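You operate a simulated robot arm through the tools that you are given. There is no shell and no other tool. Be economical: measure what you need, move in short steps, check, and stop when the job is done.

Carry out the task below with a simulated robot arm. There is one attempt and no reset: what you move stays moved.

## Task
Set the gap carrier with the block that the gap ticket names.
Fine: carrier knob loose, carrier against the block, knob tight; block back where it stood. Set down upright: what you pick out. Where these are worked on the way, their far stop is far enough and under half their travel is too little: carrier knob.

It is judged by the outcome, as a careful person would: the job done as asked, and still so three seconds after it is handed in. It fails if anything else is knocked over, pushed out of place, dropped, spilled or broken.

## Robot
A 7-joint arm with a two-finger parallel gripper, fixed in place. Base frame: the origin is at the foot of the arm, x ahead of it, y to its left, z up; the work surface is at about z = 800. Readings come in mm, degrees, newtons and seconds.
With the tool pointing down near the work surface it reaches from about 240 to 680 mm from the base axis. Its first joint turns from -66.0 to 66.0 degrees. Payload 2.4 kg.
The tool frame sits at the grasp point between the pads (the TCP): z along the fingers, y along the line on which they close. The tips reach 30 mm beyond it. The gripper opens to 94 mm. The fingers are 28 mm wide and 10 mm thick; the gripper's body (50 by 96 mm) begins 55 mm behind the TCP.
Orientation is told as [roll, pitch, yaw] about the base's x, y, z axes, in that order, counted from this pose: with the fingers straight down and closing along the base's y, the tool's x points along the base's -x, its y along +y and its z along -z.

## Interface
- The arm moves only by the tool servo_tool. Its arguments are lists of equal length, an entry for each row: "linear": the shift along the tool's x, y, z in m, a list of three; "rotation": the turn, a rotation vector about the tool's x, y, z in degrees, a list of three. In form: {"linear": [[tx, ty, tz], ...], "rotation": [[ax, ay, az], ...]}. A call has 1 to 10 rows; each row shifts and turns the commanded pose from where the row before left it, along the tool's axes as they then stand. "jaw" is the opening in per cent of the stroke, from 0 (shut) to 100 (fully open), set as the call begins (left out, the last holds). Each row takes 0.2 s and may step no farther than 50 mm and 8.6 degrees from the row before; otherwise, or with a gripper value out of range, the whole call is refused. A pose out of reach is approached as far as the arm can. The call stops where the force on the tool passes 40 N (or 10 N more than at its start, if that is more) or the arm is blocked; 0.2 s more then pass. The fingers move at their own pace (about 153 mm/s each) and stop on an object; they squeeze with about 23 N. The grip force told is the motor's: it shows also when the fingers shut on nothing. Time passes only in rows, and 0.2 s behind the last, so rows that do not move let the fingers close. It gives the time, the measured TCP pose, the force on the tool (base axes), the opening and the grip force at its end, in the units of the frame above (readings bear some noise), with the torque about the TCP (base axes, N m) and any sound that the robot's microphone picked up, and new pictures: "show" is both (left out), scene, wrist or none.
- Cameras (640 x 400 px; columns grow to the right, rows downward): "scene" is fixed at [29, 469.9, 1437.4]; the picture's right is [-0.82, -0.57, 0.00], its down [-0.36, 0.51, -0.78] and it looks along [0.45, -0.64, -0.62] (base axes); focal length 339 px, centre (320, 200). "wrist" rides on the gripper at [76, 14, -102] in the tool frame; the picture's right is [-0.18, 0.98, 0.00], its down [-0.75, -0.14, -0.64] and it looks along [-0.63, -0.12, 0.77] (tool axes); focal length 243 px, centre (320, 200). There is no depth. A picture from a camera that has moved, and an enlarged one, comes with that camera's place and axes in the base frame and with its lens.
- enlarge(camera, box): a new picture of the part [left, top, right, bottom] of that camera's present view, enlarged. It takes no simulated time.
- job_done(): hands the job in; it is judged then, once.

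Work in short steps. Places have to be worked out from the pictures, the camera data and where the tool is seen: move nearer, look again, correct. Check each grasp and each placing, and mend what went wrong. You have 120 turns and 200 pictures in all, those below and enlarged ones among them. Open the gripper and draw the arm clear of the work before you hand the job in, unless the task says otherwise; then end with one line.

The tools are called after "Request:" as a command line: name --argument value ..., lists and objects as JSON in quotes. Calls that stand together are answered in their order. servo_tool: Moves the arm, as the interface text tells. Its arguments: {"type":"object","properties":{"linear":{"type":"array","items":{"type":"array","items":{"type":"number"}}},"rotation":{"type":"array","items":{"type":"array","items":{"type":"number"}}},"jaw":{"type":"number"},"show":{"type":"string","enum":["both","scene","wrist","none"]}},"required":["linear","rotation"]} The other tools are called the same way: enlarge (camera, box) takes an enlarged picture of a part of a camera's view; job_done () hands the job in.

At the start:

```text
t: 0.0
ee_pos: [387.1, 85.9, 1166.8]
tool_rot: [0.0, -0.1, 0.0]
force: [-0.1, -0.1, 0.6]
torque: [0.02, 0.03, -0.04]
finger_gap: 93.9
finger_force: 0.0
```

scene: 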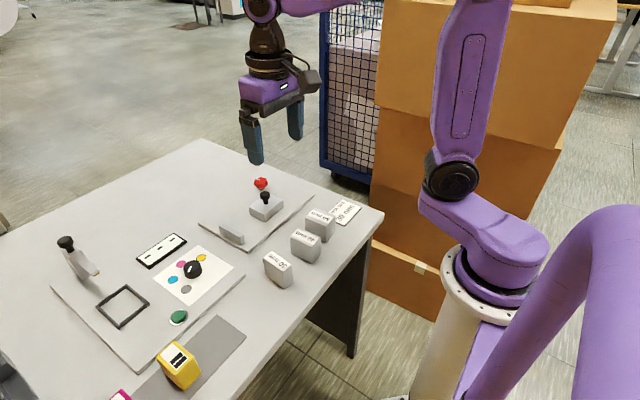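
wrist: 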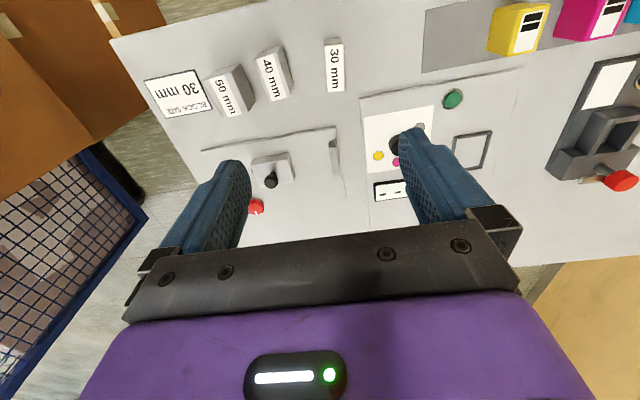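

I'll look closer at the ticket, the blocks and the carrier.

Request:
enlarge --camera "scene" --box '[190, 165, 390, 290]'

Request:
enlarge --camera "wrist" --box '[130, 30, 370, 220]'

```text
3.20 times, centred on (290, 228) of scene
camera zoom: at [29.0, 469.9, 1437.4], right [-0.82, -0.57, 0.0], down [-0.36, 0.51, -0.78], along [0.45, -0.64, -0.62], focal length 1086 px, centre (416, 112)
```

zoom: 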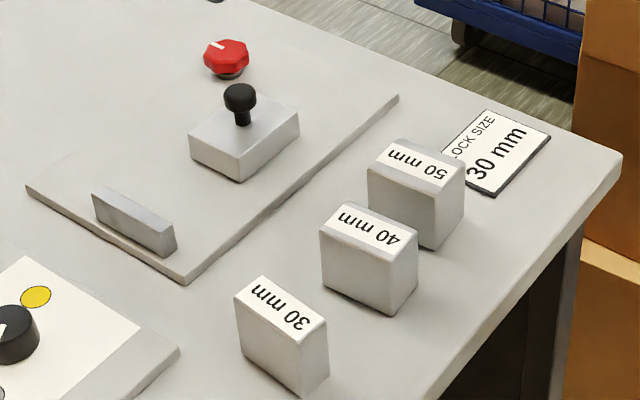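

```text
2.11 times, centred on (250, 125) of wrist
camera zoom: at [311.3, 100.5, 1268.8], right [0.18, 0.98, 0.0], down [0.75, -0.14, 0.64], along [0.63, -0.12, -0.77], focal length 511 px, centre (467, 358)
```

zoom: 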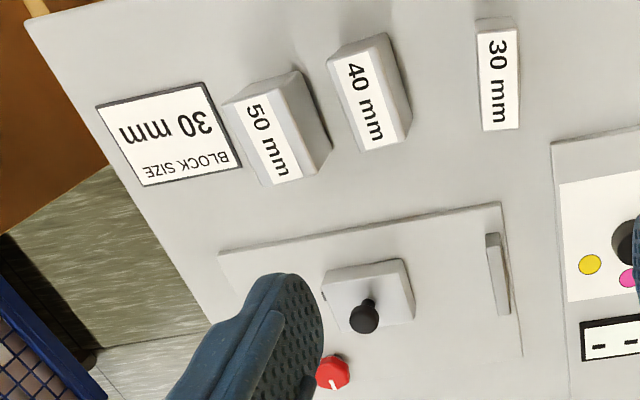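

The ticket names 30 mm. I move above the fixture for a closer look at the carrier and the red knob.

Request:
servo_tool --linear '[[-0.023, -0.021, 0.02], [-0.023, -0.021, 0.02], [-0.023, -0.021, 0.02], [-0.023, -0.021, 0.02], [-0.023, -0.021, 0.02], [-0.023, -0.021, 0.02]]' --rotation '[[0, 0, 0], [0, 0, 0], [0, 0, 0], [0, 0, 0], [0, 0, 0], [0, 0, 0]]'

```text
t: 1.4
ee_pos: [521.9, -41.6, 1045.3]
tool_rot: [0.0, -0.1, 0.0]
force: [0.1, -0.1, 0.6]
torque: [0.01, -0.01, 0.02]
finger_gap: 93.7
finger_force: 0.1
camera wrist: at [448.0, -26.3, 1147.6], right [0.18, 0.98, 0.0], down [0.75, -0.14, 0.64], along [0.63, -0.12, -0.77], focal length 243 px, centre (320, 200)
```

scene: 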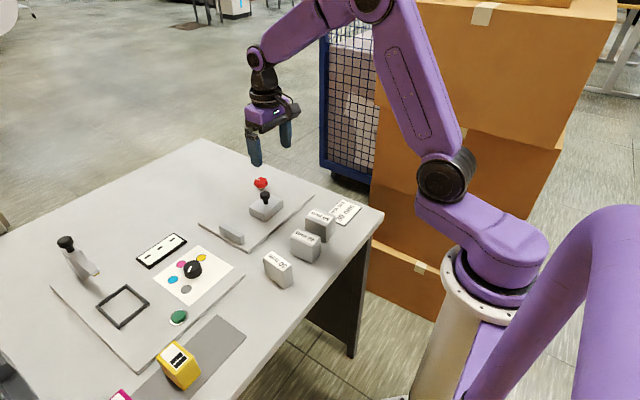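
wrist: 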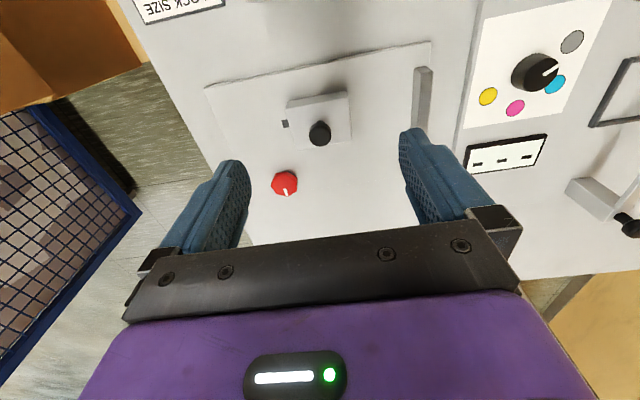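

Request:
enlarge --camera "wrist" --box '[190, 30, 450, 220]'

Request:
enlarge --camera "scene" --box '[190, 165, 330, 255]'

```text
2.11 times, centred on (320, 125) of wrist
camera zoom: at [448.0, -26.3, 1147.6], right [0.18, 0.98, 0.0], down [0.75, -0.14, 0.64], along [0.63, -0.12, -0.77], focal length 511 px, centre (320, 358)
```

zoom: 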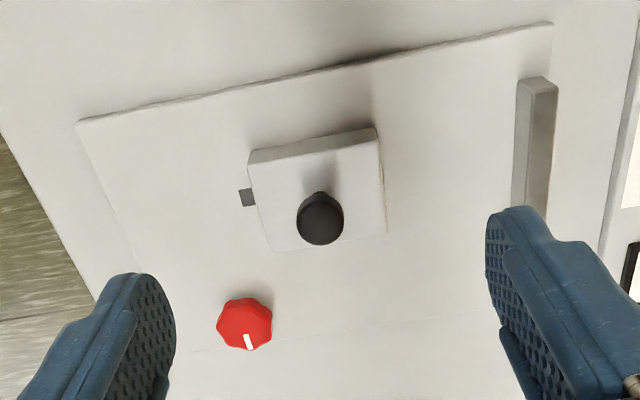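

```text
4.44 times, centred on (260, 210) of scene
camera zoom: at [29.0, 469.9, 1437.4], right [-0.82, -0.57, 0.0], down [-0.36, 0.51, -0.78], along [0.45, -0.64, -0.62], focal length 1508 px, centre (587, 156)
```

zoom: 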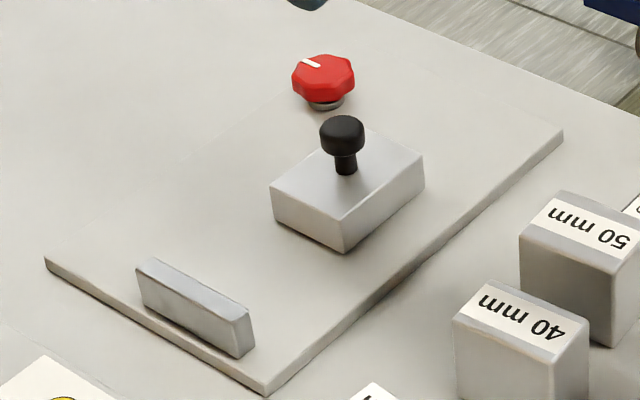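

The red pointer knob looks like the carrier lock; the black mushroom is the carrier's handle. I move above the red knob (estimated at about (662,-122), top z≈838) to refine.

Request:
servo_tool --linear '[[-0.028, -0.016, 0.019], [-0.028, -0.016, 0.019], [-0.028, -0.016, 0.019], [-0.028, -0.016, 0.019], [-0.028, -0.016, 0.019]]' --rotation '[[0, 0, 0], [0, 0, 0], [0, 0, 0], [0, 0, 0], [0, 0, 0]]'

```text
t: 2.6
ee_pos: [664.5, -121.2, 949.9]
tool_rot: [0.1, 0.1, 0.0]
force: [-0.4, -0.4, 0.1]
torque: [-0.01, -0.02, 0.03]
finger_gap: 93.7
finger_force: 0.1
camera wrist: at [589.5, -107.4, 1052.8], right [0.18, 0.98, 0.0], down [0.75, -0.14, 0.64], along [0.63, -0.12, -0.77], focal length 243 px, centre (320, 200)
```

scene: 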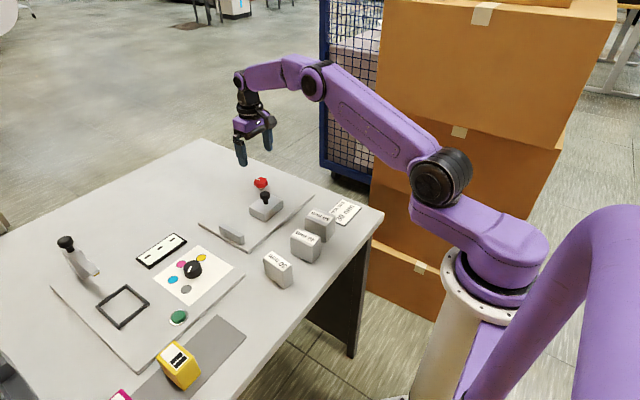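
wrist: 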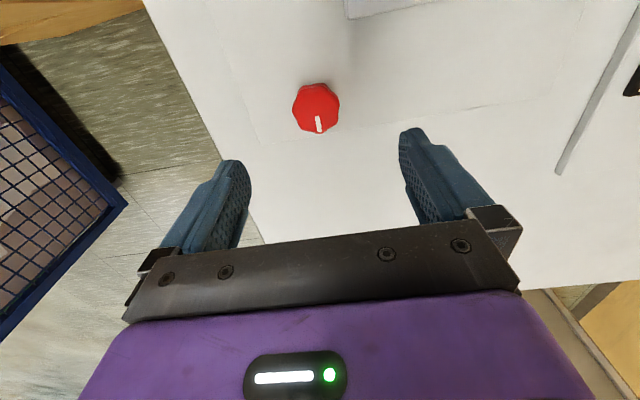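

Knob centre works out to about (663,-125), width ~42 mm. I descend with the jaws open around it.

Request:
servo_tool --linear '[[0.0015, -0.004, 0.02], [0, 0, 0.025], [0, 0, 0.025], [0, 0, 0.015], [0, 0, 0.012]]' --rotation '[[0, 0, 0], [0, 0, 0], [0, 0, 0], [0, 0, 0], [0, 0, 0]]'

Request:
enlarge --camera "scene" --box '[190, 145, 330, 235]'

```text
t: 3.8
ee_pos: [663.3, -123.5, 854.5]
tool_rot: [0.0, 0.1, 0.0]
force: [-0.2, -0.6, 0.2]
torque: [-0.03, -0.01, 0.02]
finger_gap: 94.2
finger_force: 0.1
camera wrist: at [587.6, -110.0, 956.8], right [0.18, 0.98, 0.0], down [0.75, -0.14, 0.64], along [0.63, -0.12, -0.77], focal length 243 px, centre (320, 200)
```

scene: 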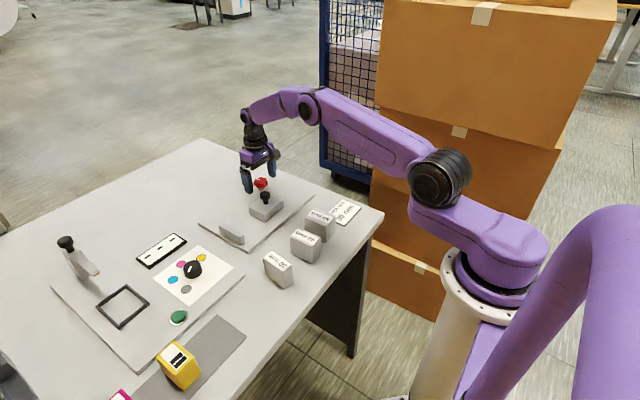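
wrist: 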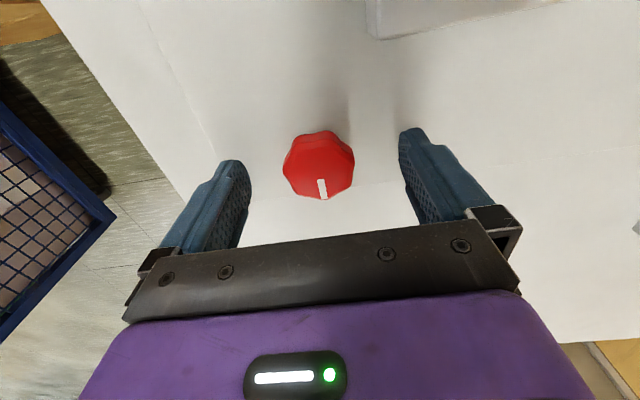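

```text
4.44 times, centred on (260, 190) of scene
camera zoom: at [29.0, 469.9, 1437.4], right [-0.82, -0.57, 0.0], down [-0.36, 0.51, -0.78], along [0.45, -0.64, -0.62], focal length 1508 px, centre (587, 244)
```

zoom: 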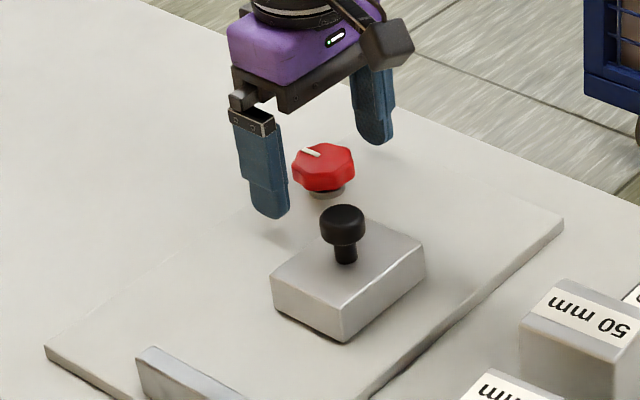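

Well centred. I lower 7 mm and close on the knob.

Request:
servo_tool --linear '[[0.002, 0, 0.007]]' --rotation '[[0, 0, 0]]' --show "none"

Request:
servo_tool --linear '[[0, 0, 0], [0, 0, 0]]' --rotation '[[0, 0, 0], [0, 0, 0]]' --jaw 0 --show "wrist"

```text
t: 4.2
ee_pos: [661.2, -125.4, 847.0]
tool_rot: [0.0, 0.0, -0.1]
force: [-0.5, -0.7, 0.3]
torque: [0.0, 0.01, 0.01]
finger_gap: 93.8
finger_force: 0.0
```

```text
t: 4.8
ee_pos: [661.2, -125.5, 846.7]
tool_rot: [0.1, 0.0, 0.1]
force: [0.6, -2.1, -2.7]
torque: [-0.08, -0.41, 0.07]
finger_gap: 41.9
finger_force: 45.1
camera wrist: at [585.4, -110.8, 949.7], right [0.18, 0.98, 0.0], down [0.75, -0.14, 0.64], along [0.63, -0.12, -0.77], focal length 243 px, centre (320, 200)
```

wrist: 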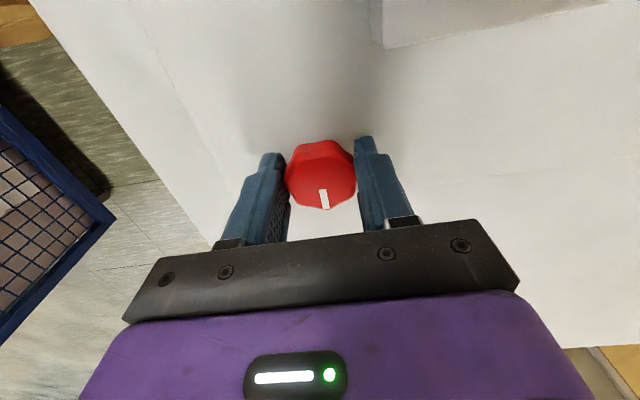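

Gripped at 42 mm. I turn counter-clockwise (seen from above), the loosening sense, 24° and watch the torque.

Request:
servo_tool --linear '[[0, 0, 0], [0, 0, 0], [0, 0, 0]]' --rotation '[[0, 0, -8], [0, 0, -8], [0, 0, -8]]' --show "wrist"

```text
t: 5.6
ee_pos: [661.3, -127.1, 847.5]
tool_rot: [0.0, 0.0, 24.0]
force: [0.2, -9.8, -8.3]
torque: [0.63, -0.97, -0.02]
finger_gap: 42.1
finger_force: 44.8
camera wrist: at [586.5, -144.6, 949.7], right [-0.23, 0.97, 0.0], down [0.75, 0.18, 0.64], along [0.62, 0.15, -0.77], focal length 243 px, centre (320, 200)
```

wrist: 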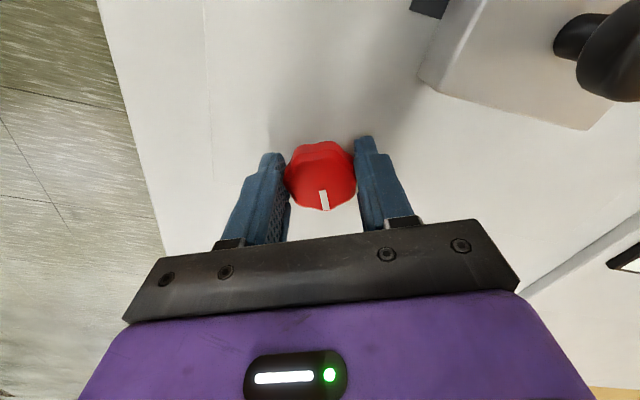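

The knob turns with the gripper at nearly no torque. Continue.

Request:
servo_tool --linear '[[0, 0, 0], [0, 0, 0], [0, 0, 0], [0, 0, 0]]' --rotation '[[0, 0, -8], [0, 0, -8], [0, 0, -8], [0, 0, -8]]' --show "wrist"

```text
t: 6.6
ee_pos: [661.7, -129.0, 847.0]
tool_rot: [-0.3, 0.1, 55.9]
force: [21.6, -23.4, -15.7]
torque: [-0.16, 0.57, -0.13]
finger_gap: 41.9
finger_force: 44.9
camera wrist: at [608.1, -183.1, 949.6], right [-0.71, 0.7, -0.01], down [0.54, 0.55, 0.64], along [0.46, 0.45, -0.77], focal length 243 px, centre (320, 200)
```

wrist: 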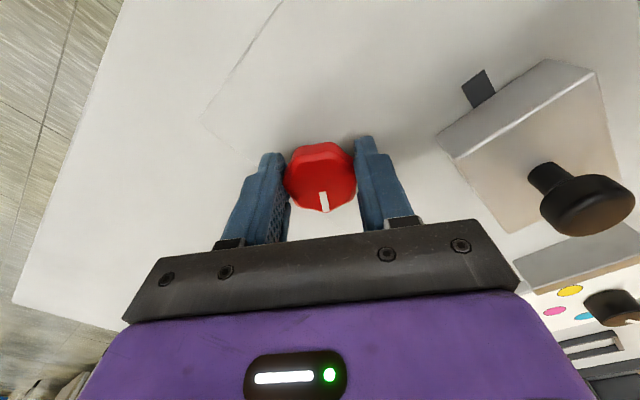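

Side load shows the knob axis lies ~4 mm further in +x than the TCP. I open slightly (carrier is near), recentre and regrip.

Request:
servo_tool --linear '[[0, 0, 0], [-0.0018, -0.0036, 0], [0, 0, 0]]' --rotation '[[0, 0, 0], [0, 0, 0], [0, 0, 0]]' --jaw 60 --show "wrist"

Request:
servo_tool --linear '[[0, 0, 0], [0, 0, 0]]' --rotation '[[0, 0, 0], [0, 0, 0]]' --jaw 0 --show "none"

```text
t: 7.4
ee_pos: [665.9, -123.0, 846.9]
tool_rot: [0.0, -0.1, 55.9]
force: [0.4, -0.7, 0.5]
torque: [0.02, -0.02, 0.0]
finger_gap: 56.1
finger_force: 0.0
camera wrist: at [611.8, -178.5, 949.8], right [-0.71, 0.7, 0.0], down [0.54, 0.55, 0.64], along [0.45, 0.46, -0.77], focal length 243 px, centre (320, 200)
```

wrist: 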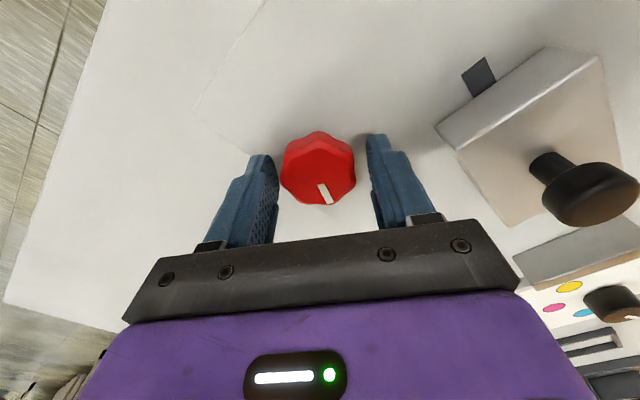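

```text
t: 8.0
ee_pos: [664.9, -123.6, 847.7]
tool_rot: [-0.1, 0.1, 56.0]
force: [5.0, -0.5, -3.6]
torque: [-0.15, -0.12, 0.03]
finger_gap: 41.0
finger_force: 45.4
```

Request:
servo_tool --linear '[[0, 0, 0], [0, 0, 0], [0, 0, 0], [0, 0, 0]]' --rotation '[[0, 0, -8], [0, 0, -8], [0, 0, -8], [0, 0, -8]]' --show "wrist"

```text
t: 9.0
ee_pos: [664.3, -122.7, 846.9]
tool_rot: [0.1, 0.0, 88.2]
force: [1.3, 2.2, 1.3]
torque: [0.13, 0.43, -0.02]
finger_gap: 41.2
finger_force: 45.1
camera wrist: at [649.2, -199.3, 949.8], right [-0.98, 0.21, 0.0], down [0.17, 0.75, 0.64], along [0.14, 0.63, -0.77], focal length 243 px, centre (320, 200)
```

wrist: 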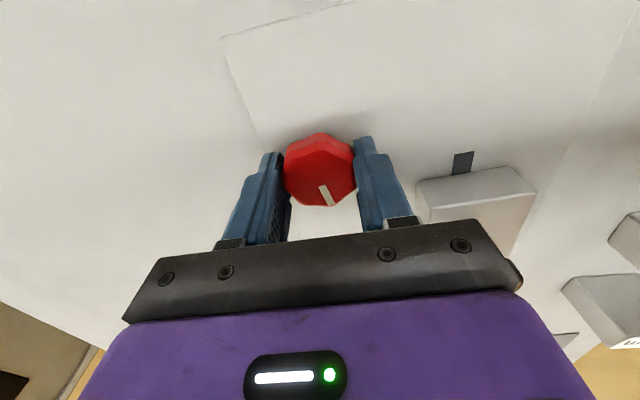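

Load-free now, 88° turned. Continue.

Request:
servo_tool --linear '[[0, 0, 0], [0, 0, 0], [0, 0, 0], [0, 0, 0]]' --rotation '[[0, 0, -8], [0, 0, -8], [0, 0, -8], [0, 0, -8]]' --show "wrist"

```text
t: 10.0
ee_pos: [663.8, -123.3, 847.1]
tool_rot: [0.1, -0.1, 120.1]
force: [-13.8, 6.2, 10.2]
torque: [-0.58, -0.12, 0.0]
finger_gap: 41.6
finger_force: 44.5
camera wrist: at [691.1, -196.8, 949.7], right [-0.94, -0.33, 0.0], down [-0.26, 0.72, 0.64], along [-0.22, 0.6, -0.77], focal length 243 px, centre (320, 200)
```

wrist: 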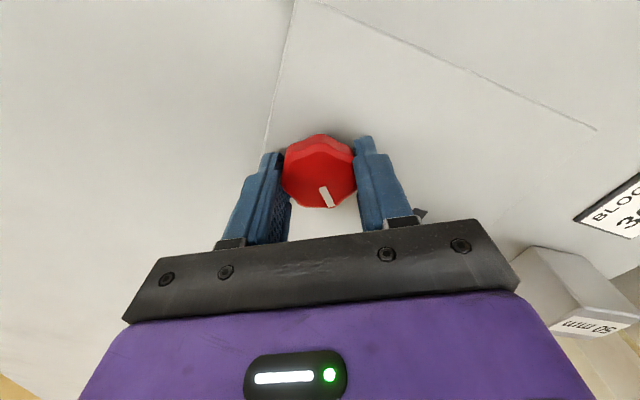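

Request:
servo_tool --linear '[[0, 0, 0], [0, 0, 0], [0, 0, 0]]' --rotation '[[0, 0, -8], [0, 0, -8], [0, 0, -8]]' --show "wrist"

```text
t: 10.8
ee_pos: [665.9, -125.5, 847.1]
tool_rot: [-0.1, 0.3, 144.0]
force: [1.8, 0.3, 0.1]
torque: [-0.23, -0.31, -0.65]
finger_gap: 42.1
finger_force: 45.0
camera wrist: at [719.7, -182.2, 949.9], right [-0.73, -0.69, 0.0], down [-0.53, 0.56, 0.64], along [-0.44, 0.47, -0.77], focal length 243 px, centre (320, 200)
```

wrist: 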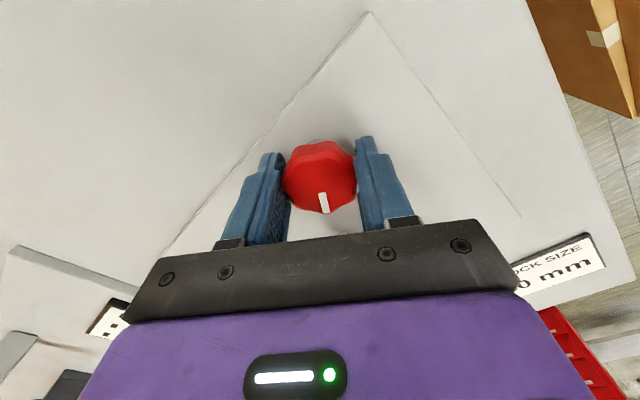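

A stop: -0.65 N·m and the knob slipped slightly in the jaws, pointer ~135° from the start. I release, rise and turn back.

Request:
servo_tool --linear '[[0, 0, 0], [0, 0, 0], [0, 0, -0.03], [0, 0, -0.03], [0, 0, -0.03]]' --rotation '[[0, 0, 0], [0, 0, 0], [0, 0, 0], [0, 0, 0], [0, 0, 0]]' --jaw 65 --show "none"

Request:
servo_tool --linear '[[0, 0, -0.01], [0, 0, -0.01], [0, 0, -0.01], [0, 0, -0.01], [0, 0, 0], [0, 0, 0], [0, 0, 0], [0, 0, 0], [0, 0, 0]]' --rotation '[[0, 0, 8], [0, 0, 8], [0, 0, 8], [0, 0, 8], [0, 0, 8], [0, 0, 8], [0, 0, 8], [0, 0, 8], [0, 0, 8]]' --show "none"

Request:
servo_tool --linear '[[0, 0, 0], [0, 0, 0], [0, 0, 0], [0, 0, 0], [0, 0, 0], [0, 0, 0], [0, 0, 0], [0, 0, 0], [0, 0, 0]]' --rotation '[[0, 0, 8], [0, 0, 8], [0, 0, 8], [0, 0, 8], [0, 0, 8], [0, 0, 8], [0, 0, 8], [0, 0, 8], [0, 0, 8]]' --show "wrist"

```text
t: 12.0
ee_pos: [665.9, -122.4, 939.9]
tool_rot: [0.0, 0.0, 144.1]
force: [-0.7, 0.4, 0.3]
torque: [0.01, 0.03, 0.02]
finger_gap: 61.0
finger_force: 0.1
```

```text
t: 14.0
ee_pos: [665.2, -124.8, 979.2]
tool_rot: [0.1, -0.1, 71.8]
force: [-0.7, 0.0, 0.2]
torque: [-0.02, -0.03, -0.02]
finger_gap: 61.0
finger_force: 0.0
```

```text
t: 16.0
ee_pos: [665.3, -124.1, 978.1]
tool_rot: [0.1, 0.0, -0.3]
force: [0.2, 0.3, -1.1]
torque: [-0.03, 0.02, -0.01]
finger_gap: 60.9
finger_force: 0.0
camera wrist: at [589.9, -110.4, 1079.9], right [0.19, 0.98, 0.0], down [0.75, -0.14, 0.64], along [0.63, -0.12, -0.77], focal length 243 px, centre (320, 200)
```

wrist: 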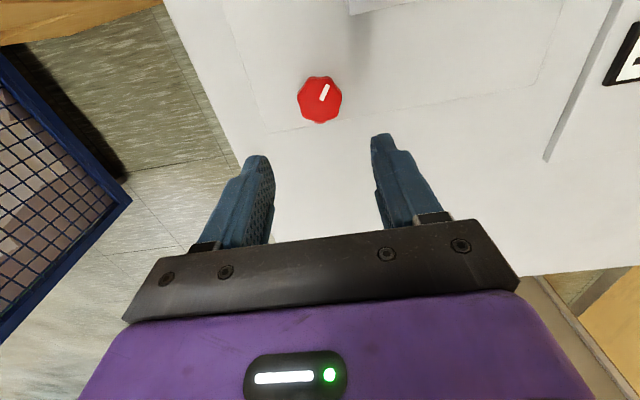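

Pointer rotated ~140° CCW. Now over to the 30 mm block for a close look.

Request:
servo_tool --linear '[[0.033, 0.032, 0], [0.033, 0.032, 0], [0.033, 0.032, 0], [0.033, 0.032, 0], [0.033, 0.032, 0], [0.033, 0.032, 0], [0.033, 0.032, 0]]' --rotation '[[0, 0, 0], [0, 0, 0], [0, 0, 0], [0, 0, 0], [0, 0, 0], [0, 0, 0], [0, 0, 0]]' --show "wrist"

Request:
enlarge --camera "scene" --box '[190, 165, 330, 295]'

```text
t: 17.6
ee_pos: [433.9, 101.9, 977.5]
tool_rot: [0.1, -0.1, 0.0]
force: [0.0, -0.5, 0.1]
torque: [-0.02, 0.0, 0.04]
finger_gap: 61.0
finger_force: 0.1
camera wrist: at [358.5, 116.3, 1079.6], right [0.18, 0.98, 0.0], down [0.75, -0.14, 0.64], along [0.63, -0.12, -0.77], focal length 243 px, centre (320, 200)
```

wrist: 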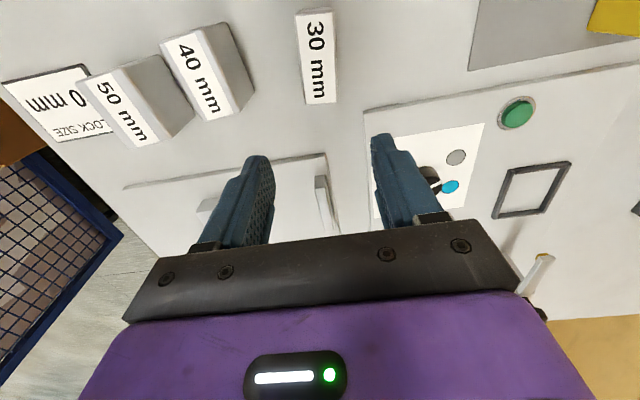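

```text
3.08 times, centred on (260, 230) of scene
camera zoom: at [29.0, 469.9, 1437.4], right [-0.82, -0.57, 0.0], down [-0.36, 0.51, -0.78], along [0.45, -0.64, -0.62], focal length 1044 px, centre (505, 108)
```

zoom: 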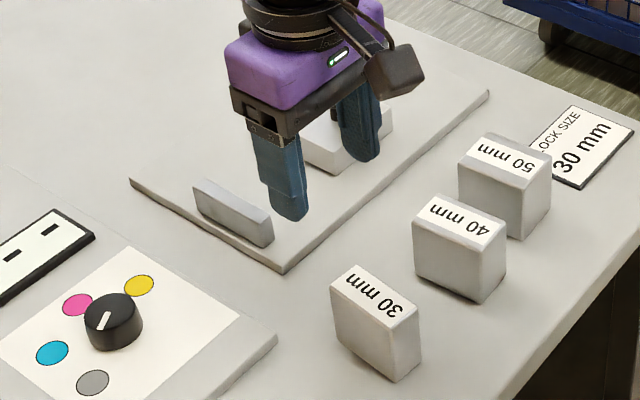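

Block top is near (399,105), z≈855, yaw about -6°. I go lower, aligned, with jaws fully open, and re-measure.

Request:
servo_tool --linear '[[0.009, 0.0015, 0.02], [0.01, 0.0015, 0.02], [0, 0, 0]]' --rotation '[[0, 0, 0], [0, 0, 0], [0, 0, 6]]' --jaw 90 --show "wrist"

Request:
enlarge --camera "wrist" --box '[220, 0, 420, 160]'

```text
t: 18.4
ee_pos: [414.8, 102.9, 937.6]
tool_rot: [-0.1, 0.0, -6.1]
force: [-0.3, -0.2, 0.8]
torque: [-0.01, 0.0, -0.02]
finger_gap: 84.7
finger_force: 0.1
camera wrist: at [341.0, 125.0, 1039.5], right [0.29, 0.96, 0.0], down [0.73, -0.22, 0.64], along [0.62, -0.18, -0.77], focal length 243 px, centre (320, 200)
```

wrist: 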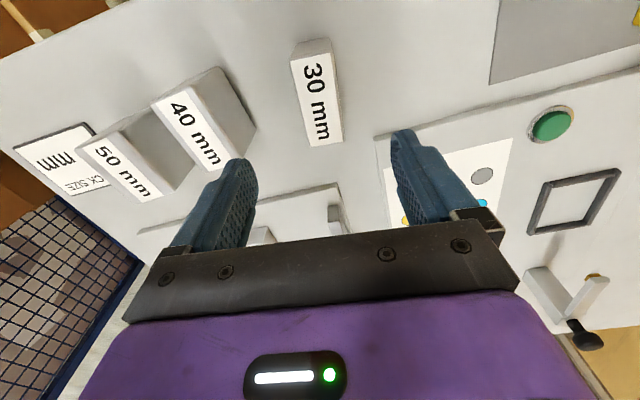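

```text
2.50 times, centred on (320, 80) of wrist
camera zoom: at [341.0, 125.0, 1039.5], right [0.29, 0.96, 0.0], down [0.73, -0.22, 0.64], along [0.62, -0.18, -0.77], focal length 606 px, centre (320, 500)
```

zoom: 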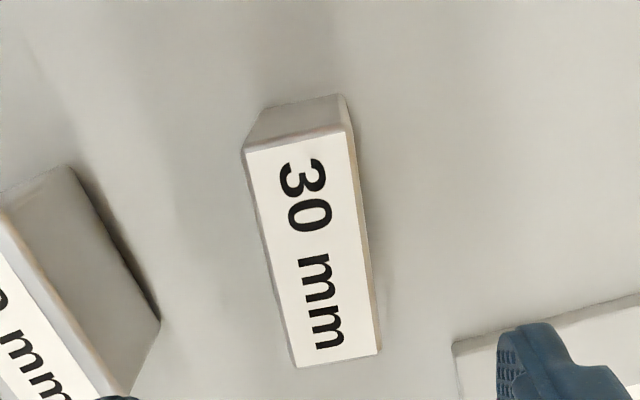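

Request:
enlarge --camera "scene" --box '[250, 235, 310, 295]'

```text
6.67 times, centred on (280, 265) of scene
camera zoom: at [29.0, 469.9, 1437.4], right [-0.82, -0.57, 0.0], down [-0.36, 0.51, -0.78], along [0.45, -0.64, -0.62], focal length 2262 px, centre (587, -233)
```

zoom: 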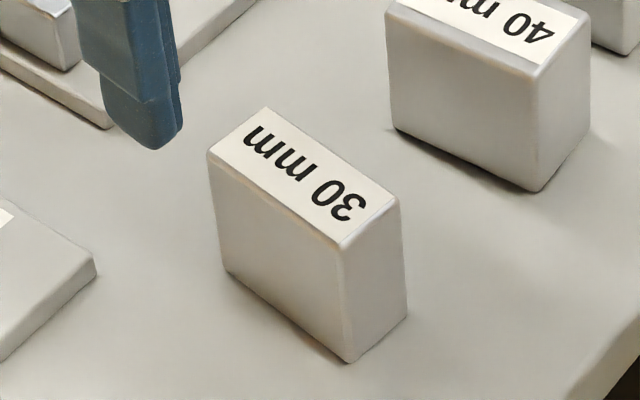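

Block height ≈50 mm (top z≈850), about 30×66. I shift over it and descend so the tips take the upper 18 mm (staying above the anvil height later).

Request:
servo_tool --linear '[[0.014, 0.0015, 0.01], [0, 0, 0.03], [0, 0, 0.02], [0, 0, 0.015]]' --rotation '[[0, 0, 0], [0, 0, 0], [0, 0, 0], [0, 0, 0]]' --show "wrist"

Request:
enlarge --camera "scene" --box '[240, 225, 320, 295]'

```text
t: 19.4
ee_pos: [402.3, 104.0, 861.4]
tool_rot: [0.0, 0.1, -6.1]
force: [0.0, 0.6, 0.1]
torque: [0.01, -0.01, 0.0]
finger_gap: 84.5
finger_force: 0.1
camera wrist: at [328.3, 126.8, 963.7], right [0.29, 0.96, 0.0], down [0.73, -0.22, 0.64], along [0.62, -0.18, -0.77], focal length 243 px, centre (320, 200)
```

wrist: 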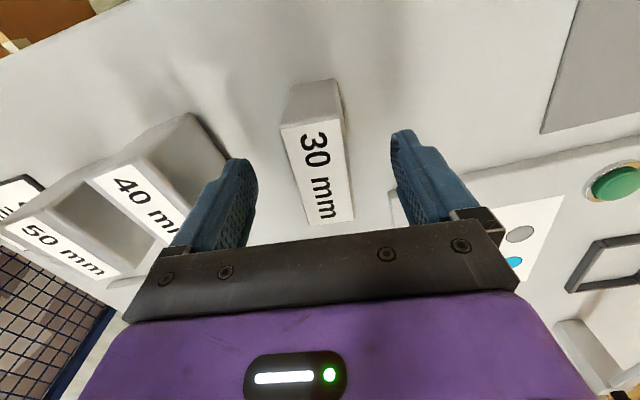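

```text
5.71 times, centred on (280, 260) of scene
camera zoom: at [29.0, 469.9, 1437.4], right [-0.82, -0.57, 0.0], down [-0.36, 0.51, -0.78], along [0.45, -0.64, -0.62], focal length 1939 px, centre (549, -143)
```

zoom: 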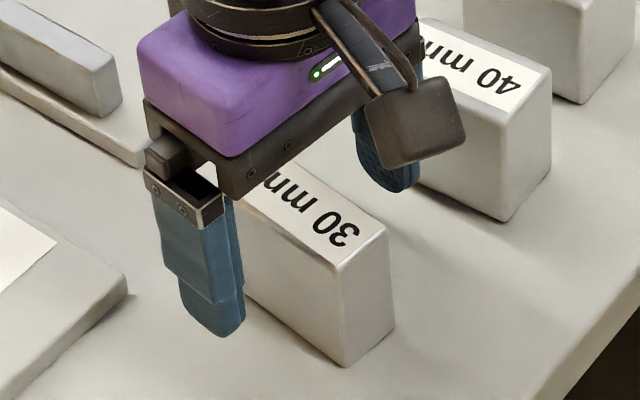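

The block is centred between the jaws within ~3 mm. Nudge and close.

Request:
servo_tool --linear '[[-0.003, 0, 0], [0, 0, 0]]' --rotation '[[0, 0, 0], [0, 0, 0]]' --show "none"

Request:
servo_tool --linear '[[0, 0, 0], [0, 0, 0], [0, 0, 0]]' --rotation '[[0, 0, 0], [0, 0, 0], [0, 0, 0]]' --jaw 0 --show "both"

```text
t: 20.0
ee_pos: [405.2, 105.5, 861.9]
tool_rot: [0.0, 0.0, -6.0]
force: [-0.1, 0.3, -0.8]
torque: [0.01, 0.05, 0.01]
finger_gap: 84.7
finger_force: 0.2
```

```text
t: 20.8
ee_pos: [403.8, 105.1, 861.8]
tool_rot: [0.1, 0.0, -6.0]
force: [-0.1, 0.0, 1.8]
torque: [-0.02, -0.03, -0.05]
finger_gap: 33.9
finger_force: 22.3
camera wrist: at [331.3, 126.9, 964.4], right [0.29, 0.96, 0.0], down [0.73, -0.22, 0.64], along [0.62, -0.18, -0.77], focal length 243 px, centre (320, 200)
```

scene: 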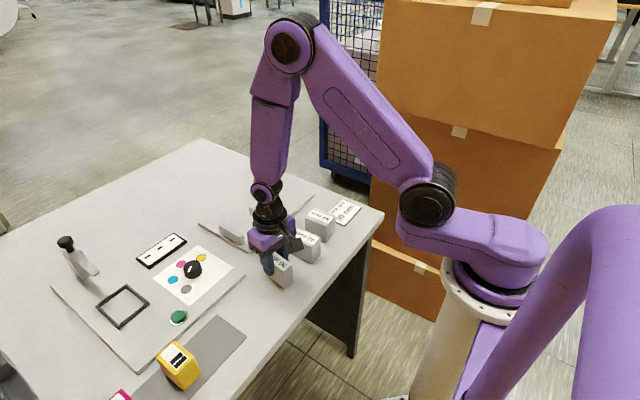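
wrist: 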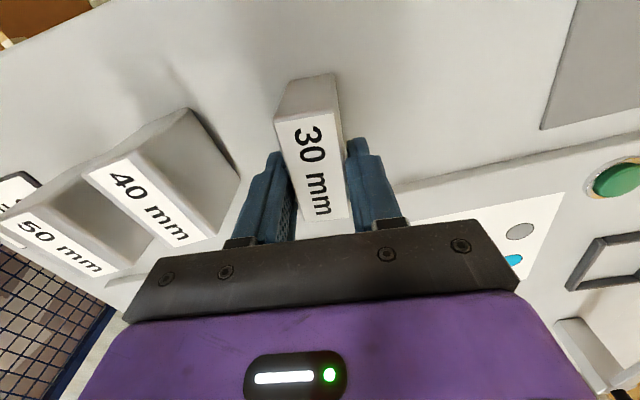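

Gap 33.9 mm is a bit more than 30; I wait a moment and re-read.

Request:
servo_tool --linear '[[0, 0, 0], [0, 0, 0]]' --rotation '[[0, 0, 0], [0, 0, 0]]' --show "none"

Request:
enlarge --camera "wrist" --box '[230, 50, 410, 250]'

```text
t: 21.4
ee_pos: [405.0, 105.1, 862.1]
tool_rot: [0.0, 0.0, -6.0]
force: [1.1, -0.1, 2.4]
torque: [-0.02, -0.04, 0.01]
finger_gap: 33.8
finger_force: 22.8
```

```text
2.00 times, centred on (320, 150) of wrist
camera zoom: at [331.2, 126.9, 964.3], right [0.29, 0.96, 0.0], down [0.73, -0.22, 0.64], along [0.62, -0.18, -0.77], focal length 485 px, centre (320, 300)
```

zoom: 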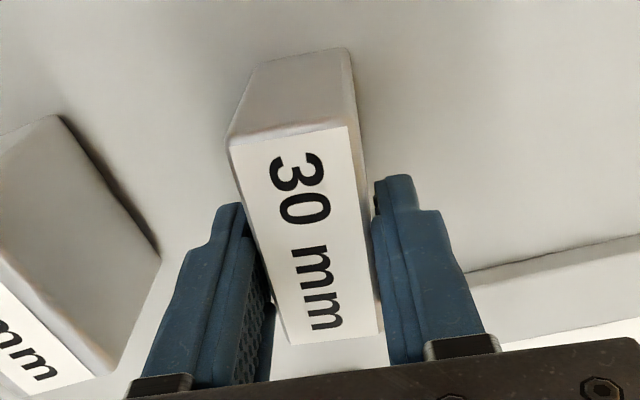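

Alignment is good; the grip is firm. Block's home: TCP (405,105,862), yaw -6. Lift 65 mm and square to yaw 0.

Request:
servo_tool --linear '[[0, 0, -0.015], [0, 0, -0.025], [0, 0, -0.025], [0, 0, 0]]' --rotation '[[0, 0, 0], [0, 0, 0], [0, 0, 0], [0, 0, -6]]' --show "wrist"

Request:
enlarge --camera "scene" --box '[190, 175, 330, 295]'

```text
t: 22.4
ee_pos: [405.1, 105.9, 927.4]
tool_rot: [0.1, 0.0, -0.1]
force: [0.3, 0.4, -0.4]
torque: [-0.02, 0.0, 0.0]
finger_gap: 0.0
finger_force: 22.6
camera wrist: at [329.0, 119.1, 1030.4], right [0.18, 0.98, 0.0], down [0.75, -0.14, 0.64], along [0.63, -0.12, -0.77], focal length 243 px, centre (320, 200)
```

wrist: 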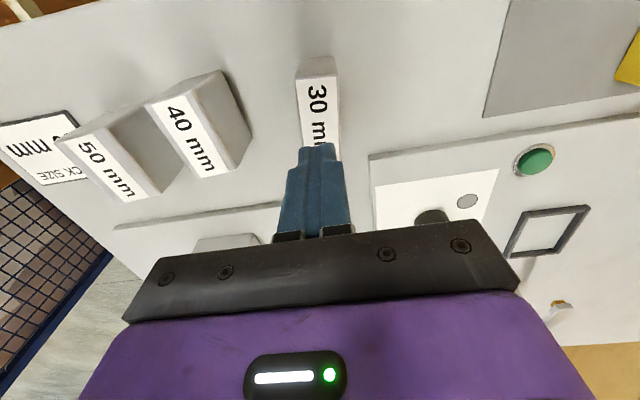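

```text
3.33 times, centred on (260, 235) of scene
camera zoom: at [29.0, 469.9, 1437.4], right [-0.82, -0.57, 0.0], down [-0.36, 0.51, -0.78], along [0.45, -0.64, -0.62], focal length 1131 px, centre (520, 83)
```

zoom: 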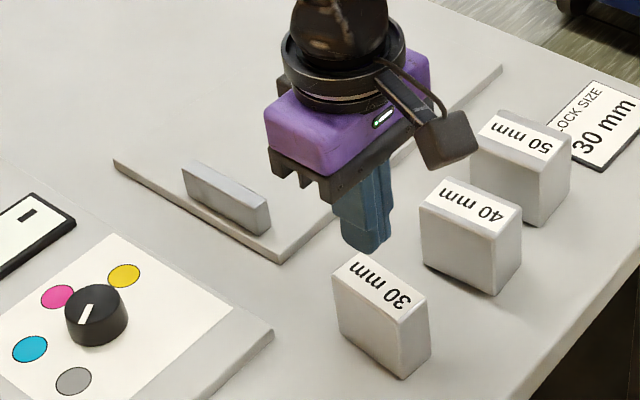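

The block slipped out of the jaw tips and still stands. I need a deeper grip; reopen, return to yaw -6 and try 6 mm lower.

Request:
servo_tool --linear '[[0, 0, 0], [0, 0, 0], [0, 0, 0.03], [0, 0, 0.03], [0, 0, 0.011]]' --rotation '[[0, 0, 6], [0, 0, 0], [0, 0, 0], [0, 0, 0], [0, 0, 0]]' --jaw 85 --show "wrist"

Request:
servo_tool --linear '[[0, 0, 0], [0, 0, 0], [0, 0, 0]]' --rotation '[[0, 0, 0], [0, 0, 0], [0, 0, 0]]' --jaw 0 --show "none"

Request:
enlarge --camera "scene" --box '[240, 225, 320, 295]'

```text
t: 23.6
ee_pos: [403.5, 104.2, 856.1]
tool_rot: [0.1, -0.1, -6.1]
force: [-0.2, -0.2, 0.0]
torque: [0.03, 0.0, 0.02]
finger_gap: 80.4
finger_force: 0.1
camera wrist: at [329.3, 126.9, 958.5], right [0.29, 0.96, 0.0], down [0.73, -0.22, 0.64], along [0.62, -0.18, -0.77], focal length 243 px, centre (320, 200)
```

wrist: 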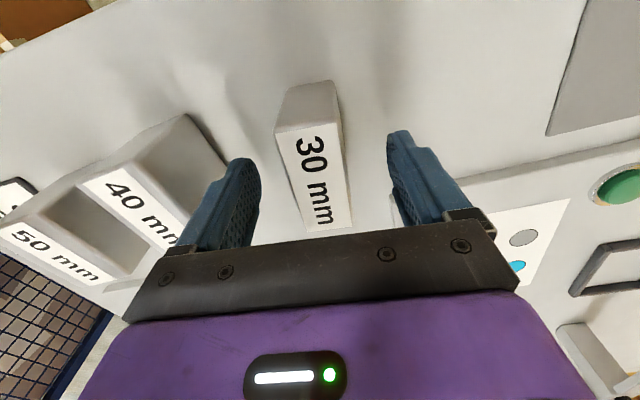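

```text
t: 24.4
ee_pos: [402.0, 104.2, 856.3]
tool_rot: [0.0, 0.0, -6.1]
force: [-0.8, 0.0, 1.0]
torque: [0.03, 0.0, 0.02]
finger_gap: 33.8
finger_force: 23.2
```

```text
5.71 times, centred on (280, 260) of scene
camera zoom: at [29.0, 469.9, 1437.4], right [-0.82, -0.57, 0.0], down [-0.36, 0.51, -0.78], along [0.45, -0.64, -0.62], focal length 1939 px, centre (549, -143)
```

zoom: 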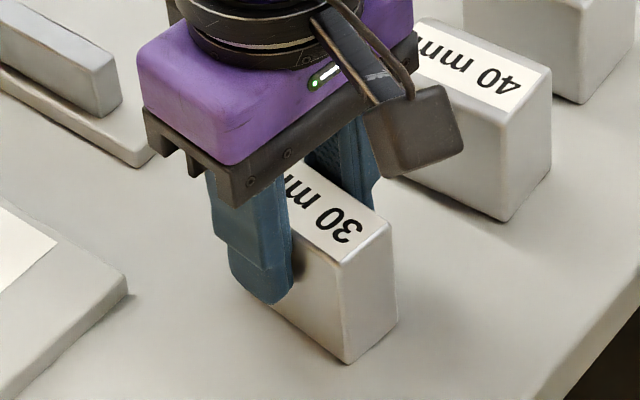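

The tips overlap the block well here, so it may have slipped by weight/jerk. I lift very slowly and watch the force.

Request:
servo_tool --linear '[[0, 0, -0.001], [0, 0, -0.002], [0, 0, -0.002], [0, 0, -0.002], [0, 0, -0.002]]' --rotation '[[0, 0, 0], [0, 0, 0], [0, 0, 0], [0, 0, 0], [0, 0, 0]]' --show "wrist"

Request:
enlarge --camera "scene" --box '[240, 225, 320, 295]'

```text
t: 25.6
ee_pos: [404.0, 104.9, 864.4]
tool_rot: [0.0, 0.1, -6.1]
force: [-0.2, -0.5, -0.5]
torque: [0.0, 0.0, -0.02]
finger_gap: 33.8
finger_force: 23.2
camera wrist: at [330.4, 127.6, 967.7], right [0.29, 0.96, 0.0], down [0.73, -0.22, 0.64], along [0.62, -0.18, -0.77], focal length 243 px, centre (320, 200)
```

wrist: 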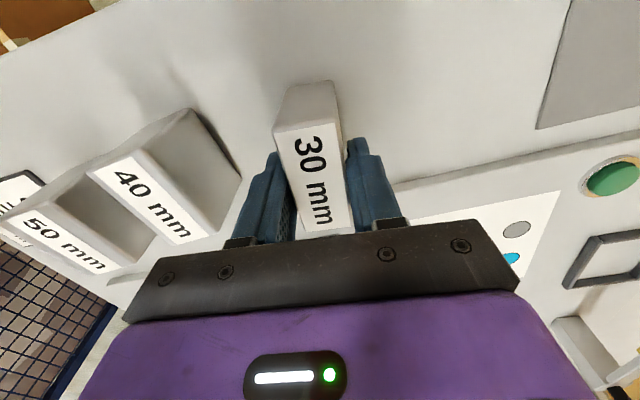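

```text
5.71 times, centred on (280, 260) of scene
camera zoom: at [29.0, 469.9, 1437.4], right [-0.82, -0.57, 0.0], down [-0.36, 0.51, -0.78], along [0.45, -0.64, -0.62], focal length 1939 px, centre (549, -143)
```

zoom: 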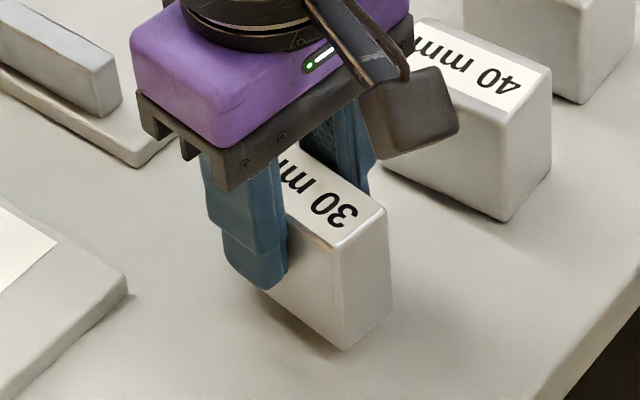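

It lifts cleanly when slow. Continue raising gently, then square to yaw 0.

Request:
servo_tool --linear '[[0, 0, -0.003], [0, 0, -0.005], [0, 0, -0.007], [0, 0, -0.007], [0, 0, -0.007], [0, 0, -0.007], [0, 0, -0.007], [0, 0, -0.005], [0, 0, 0], [0, 0, 0]]' --rotation '[[0, 0, 0], [0, 0, 0], [0, 0, 0], [0, 0, 0], [0, 0, 0], [0, 0, 0], [0, 0, 0], [0, 0, 0], [0, 0, -3], [0, 0, -3]]' --show "wrist"

```text
t: 27.8
ee_pos: [404.9, 104.2, 911.7]
tool_rot: [0.1, 0.0, 0.0]
force: [1.5, -0.5, -1.5]
torque: [0.0, 0.01, -0.01]
finger_gap: 33.9
finger_force: 22.7
camera wrist: at [329.3, 119.5, 1015.4], right [0.18, 0.98, 0.0], down [0.75, -0.14, 0.64], along [0.63, -0.12, -0.77], focal length 243 px, centre (320, 200)
```

wrist: 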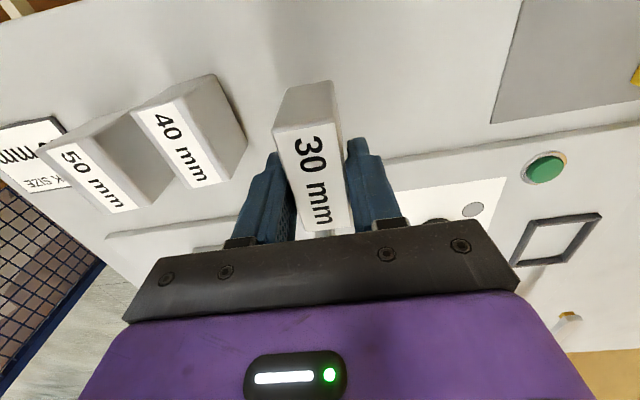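

Held firmly. I carry it over the gap to about (577,46), clear of the anvil face (y≈75).

Request:
servo_tool --linear '[[-0.012, -0.004, -0.005], [-0.02, -0.007, 0], [-0.026, -0.009, 0], [-0.028, -0.0095, 0], [-0.028, -0.0095, 0], [-0.026, -0.009, 0], [-0.02, -0.0065, 0], [-0.012, -0.0035, 0], [0, 0, 0]]' --rotation '[[0, 0, 0], [0, 0, 0], [0, 0, 0], [0, 0, 0], [0, 0, 0], [0, 0, 0], [0, 0, 0], [0, 0, 0], [0, 0, 0]]' --show "both"

Request:
enlarge --camera "scene" --box '[190, 165, 310, 255]'

```text
t: 29.8
ee_pos: [576.9, 46.6, 919.1]
tool_rot: [0.0, 0.0, 0.0]
force: [-0.5, -0.2, -1.0]
torque: [0.0, 0.02, 0.02]
finger_gap: 33.9
finger_force: 23.3
camera wrist: at [501.1, 60.4, 1021.4], right [0.18, 0.98, 0.0], down [0.75, -0.14, 0.64], along [0.63, -0.12, -0.77], focal length 243 px, centre (320, 200)
```

scene: 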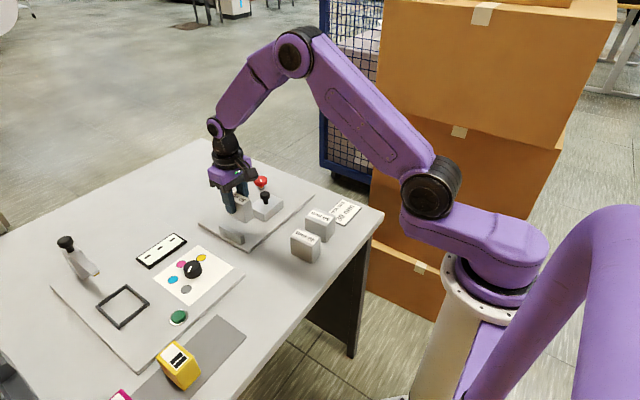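
wrist: 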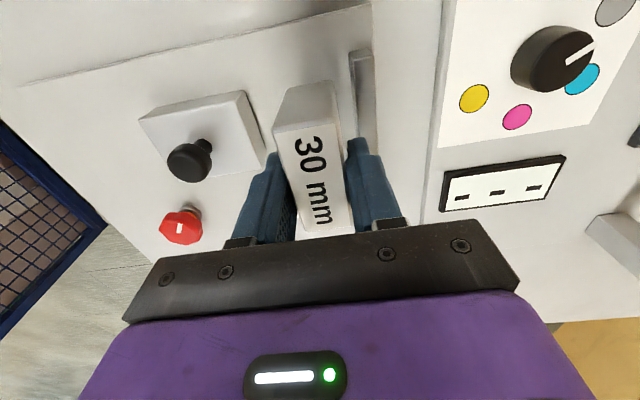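

```text
4.44 times, centred on (250, 210) of scene
camera zoom: at [29.0, 469.9, 1437.4], right [-0.82, -0.57, 0.0], down [-0.36, 0.51, -0.78], along [0.45, -0.64, -0.62], focal length 1508 px, centre (631, 156)
```

zoom: 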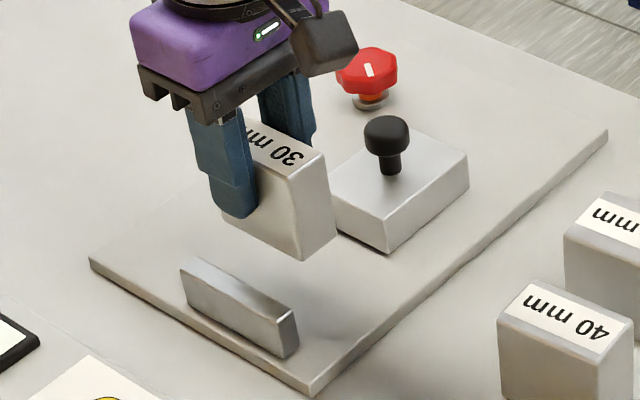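

The knob has risen on its thread, showing it is loose. I lower the block toward the plate, slow at the end.

Request:
servo_tool --linear '[[0, 0, 0.008], [0, 0, 0.012], [0, 0, 0.012], [0, 0, 0.008], [0, 0, 0.005], [0, 0, 0.003], [0, 0, 0]]' --rotation '[[0, 0, 0], [0, 0, 0], [0, 0, 0], [0, 0, 0], [0, 0, 0], [0, 0, 0], [0, 0, 0]]' --show "none"

Request:
servo_tool --linear '[[0, 0, 0.002], [0, 0, 0.002], [0, 0, 0.002]]' --rotation '[[0, 0, 0], [0, 0, 0], [0, 0, 0]]' --show "wrist"

Request:
enlarge --camera "scene" --box '[190, 165, 310, 255]'

```text
t: 31.4
ee_pos: [576.7, 47.6, 869.7]
tool_rot: [0.0, 0.0, 0.0]
force: [0.1, 0.5, -0.1]
torque: [-0.03, -0.03, 0.0]
finger_gap: 34.3
finger_force: 23.4
```

```text
t: 32.2
ee_pos: [577.8, 47.1, 866.3]
tool_rot: [0.0, -0.3, 0.0]
force: [-2.2, 0.6, 18.5]
torque: [0.03, -0.03, 0.01]
finger_gap: 34.5
finger_force: 23.0
camera wrist: at [501.7, 61.4, 967.8], right [0.18, 0.98, 0.0], down [0.75, -0.14, 0.65], along [0.63, -0.12, -0.76], focal length 243 px, centre (320, 200)
```

wrist: 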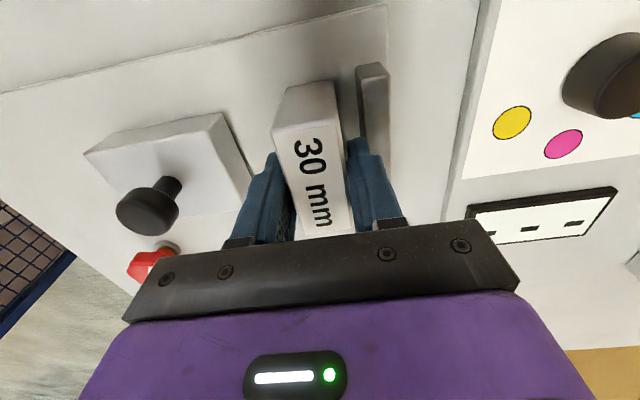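

```text
4.44 times, centred on (250, 210) of scene
camera zoom: at [28.6, 469.9, 1437.4], right [-0.82, -0.57, 0.0], down [-0.35, 0.51, -0.78], along [0.45, -0.64, -0.62], focal length 1508 px, centre (631, 156)
```

zoom: 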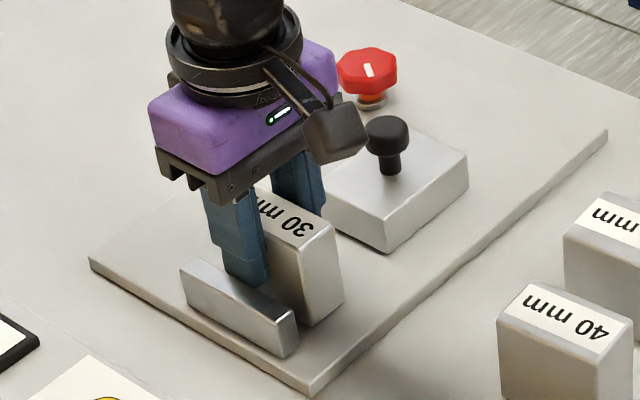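

Seated (plate z≈811). The +y finger is close to the anvil, so I ease off, shift 12 mm away from the anvil, set it down and open just a little.

Request:
servo_tool --linear '[[0, 0, -0.004], [0, -0.006, -0.001], [0, -0.006, 0], [0, 0, 0.001], [0, 0, 0.001]]' --rotation '[[0, 0, 0], [0, 0, 0], [0, 0, 0], [0, 0, 0], [0, 0, 0]]' --show "none"

Request:
servo_tool --linear '[[0, 0, 0.001], [0, 0, 0]]' --rotation '[[0, 0, 0], [0, 0, 0]]' --show "none"

```text
t: 33.4
ee_pos: [576.3, 34.3, 867.5]
tool_rot: [0.0, 0.0, 0.0]
force: [-0.5, 0.1, -1.1]
torque: [-0.01, 0.0, -0.03]
finger_gap: 34.0
finger_force: 22.8
```

```text
t: 34.0
ee_pos: [577.1, 35.4, 865.8]
tool_rot: [0.0, 0.0, 0.0]
force: [0.1, -0.2, -1.1]
torque: [0.04, 0.0, 0.03]
finger_gap: 34.1
finger_force: 22.7
```

Request:
servo_tool --linear '[[0, 0, 0.001], [0, 0, 0.0005]]' --rotation '[[0, 0, 0], [0, 0, 0]]' --show "none"

```text
t: 34.6
ee_pos: [577.8, 36.3, 865.2]
tool_rot: [0.0, -0.1, 0.0]
force: [-6.2, -1.2, 17.7]
torque: [-0.01, -0.07, -0.01]
finger_gap: 33.9
finger_force: 22.9
```

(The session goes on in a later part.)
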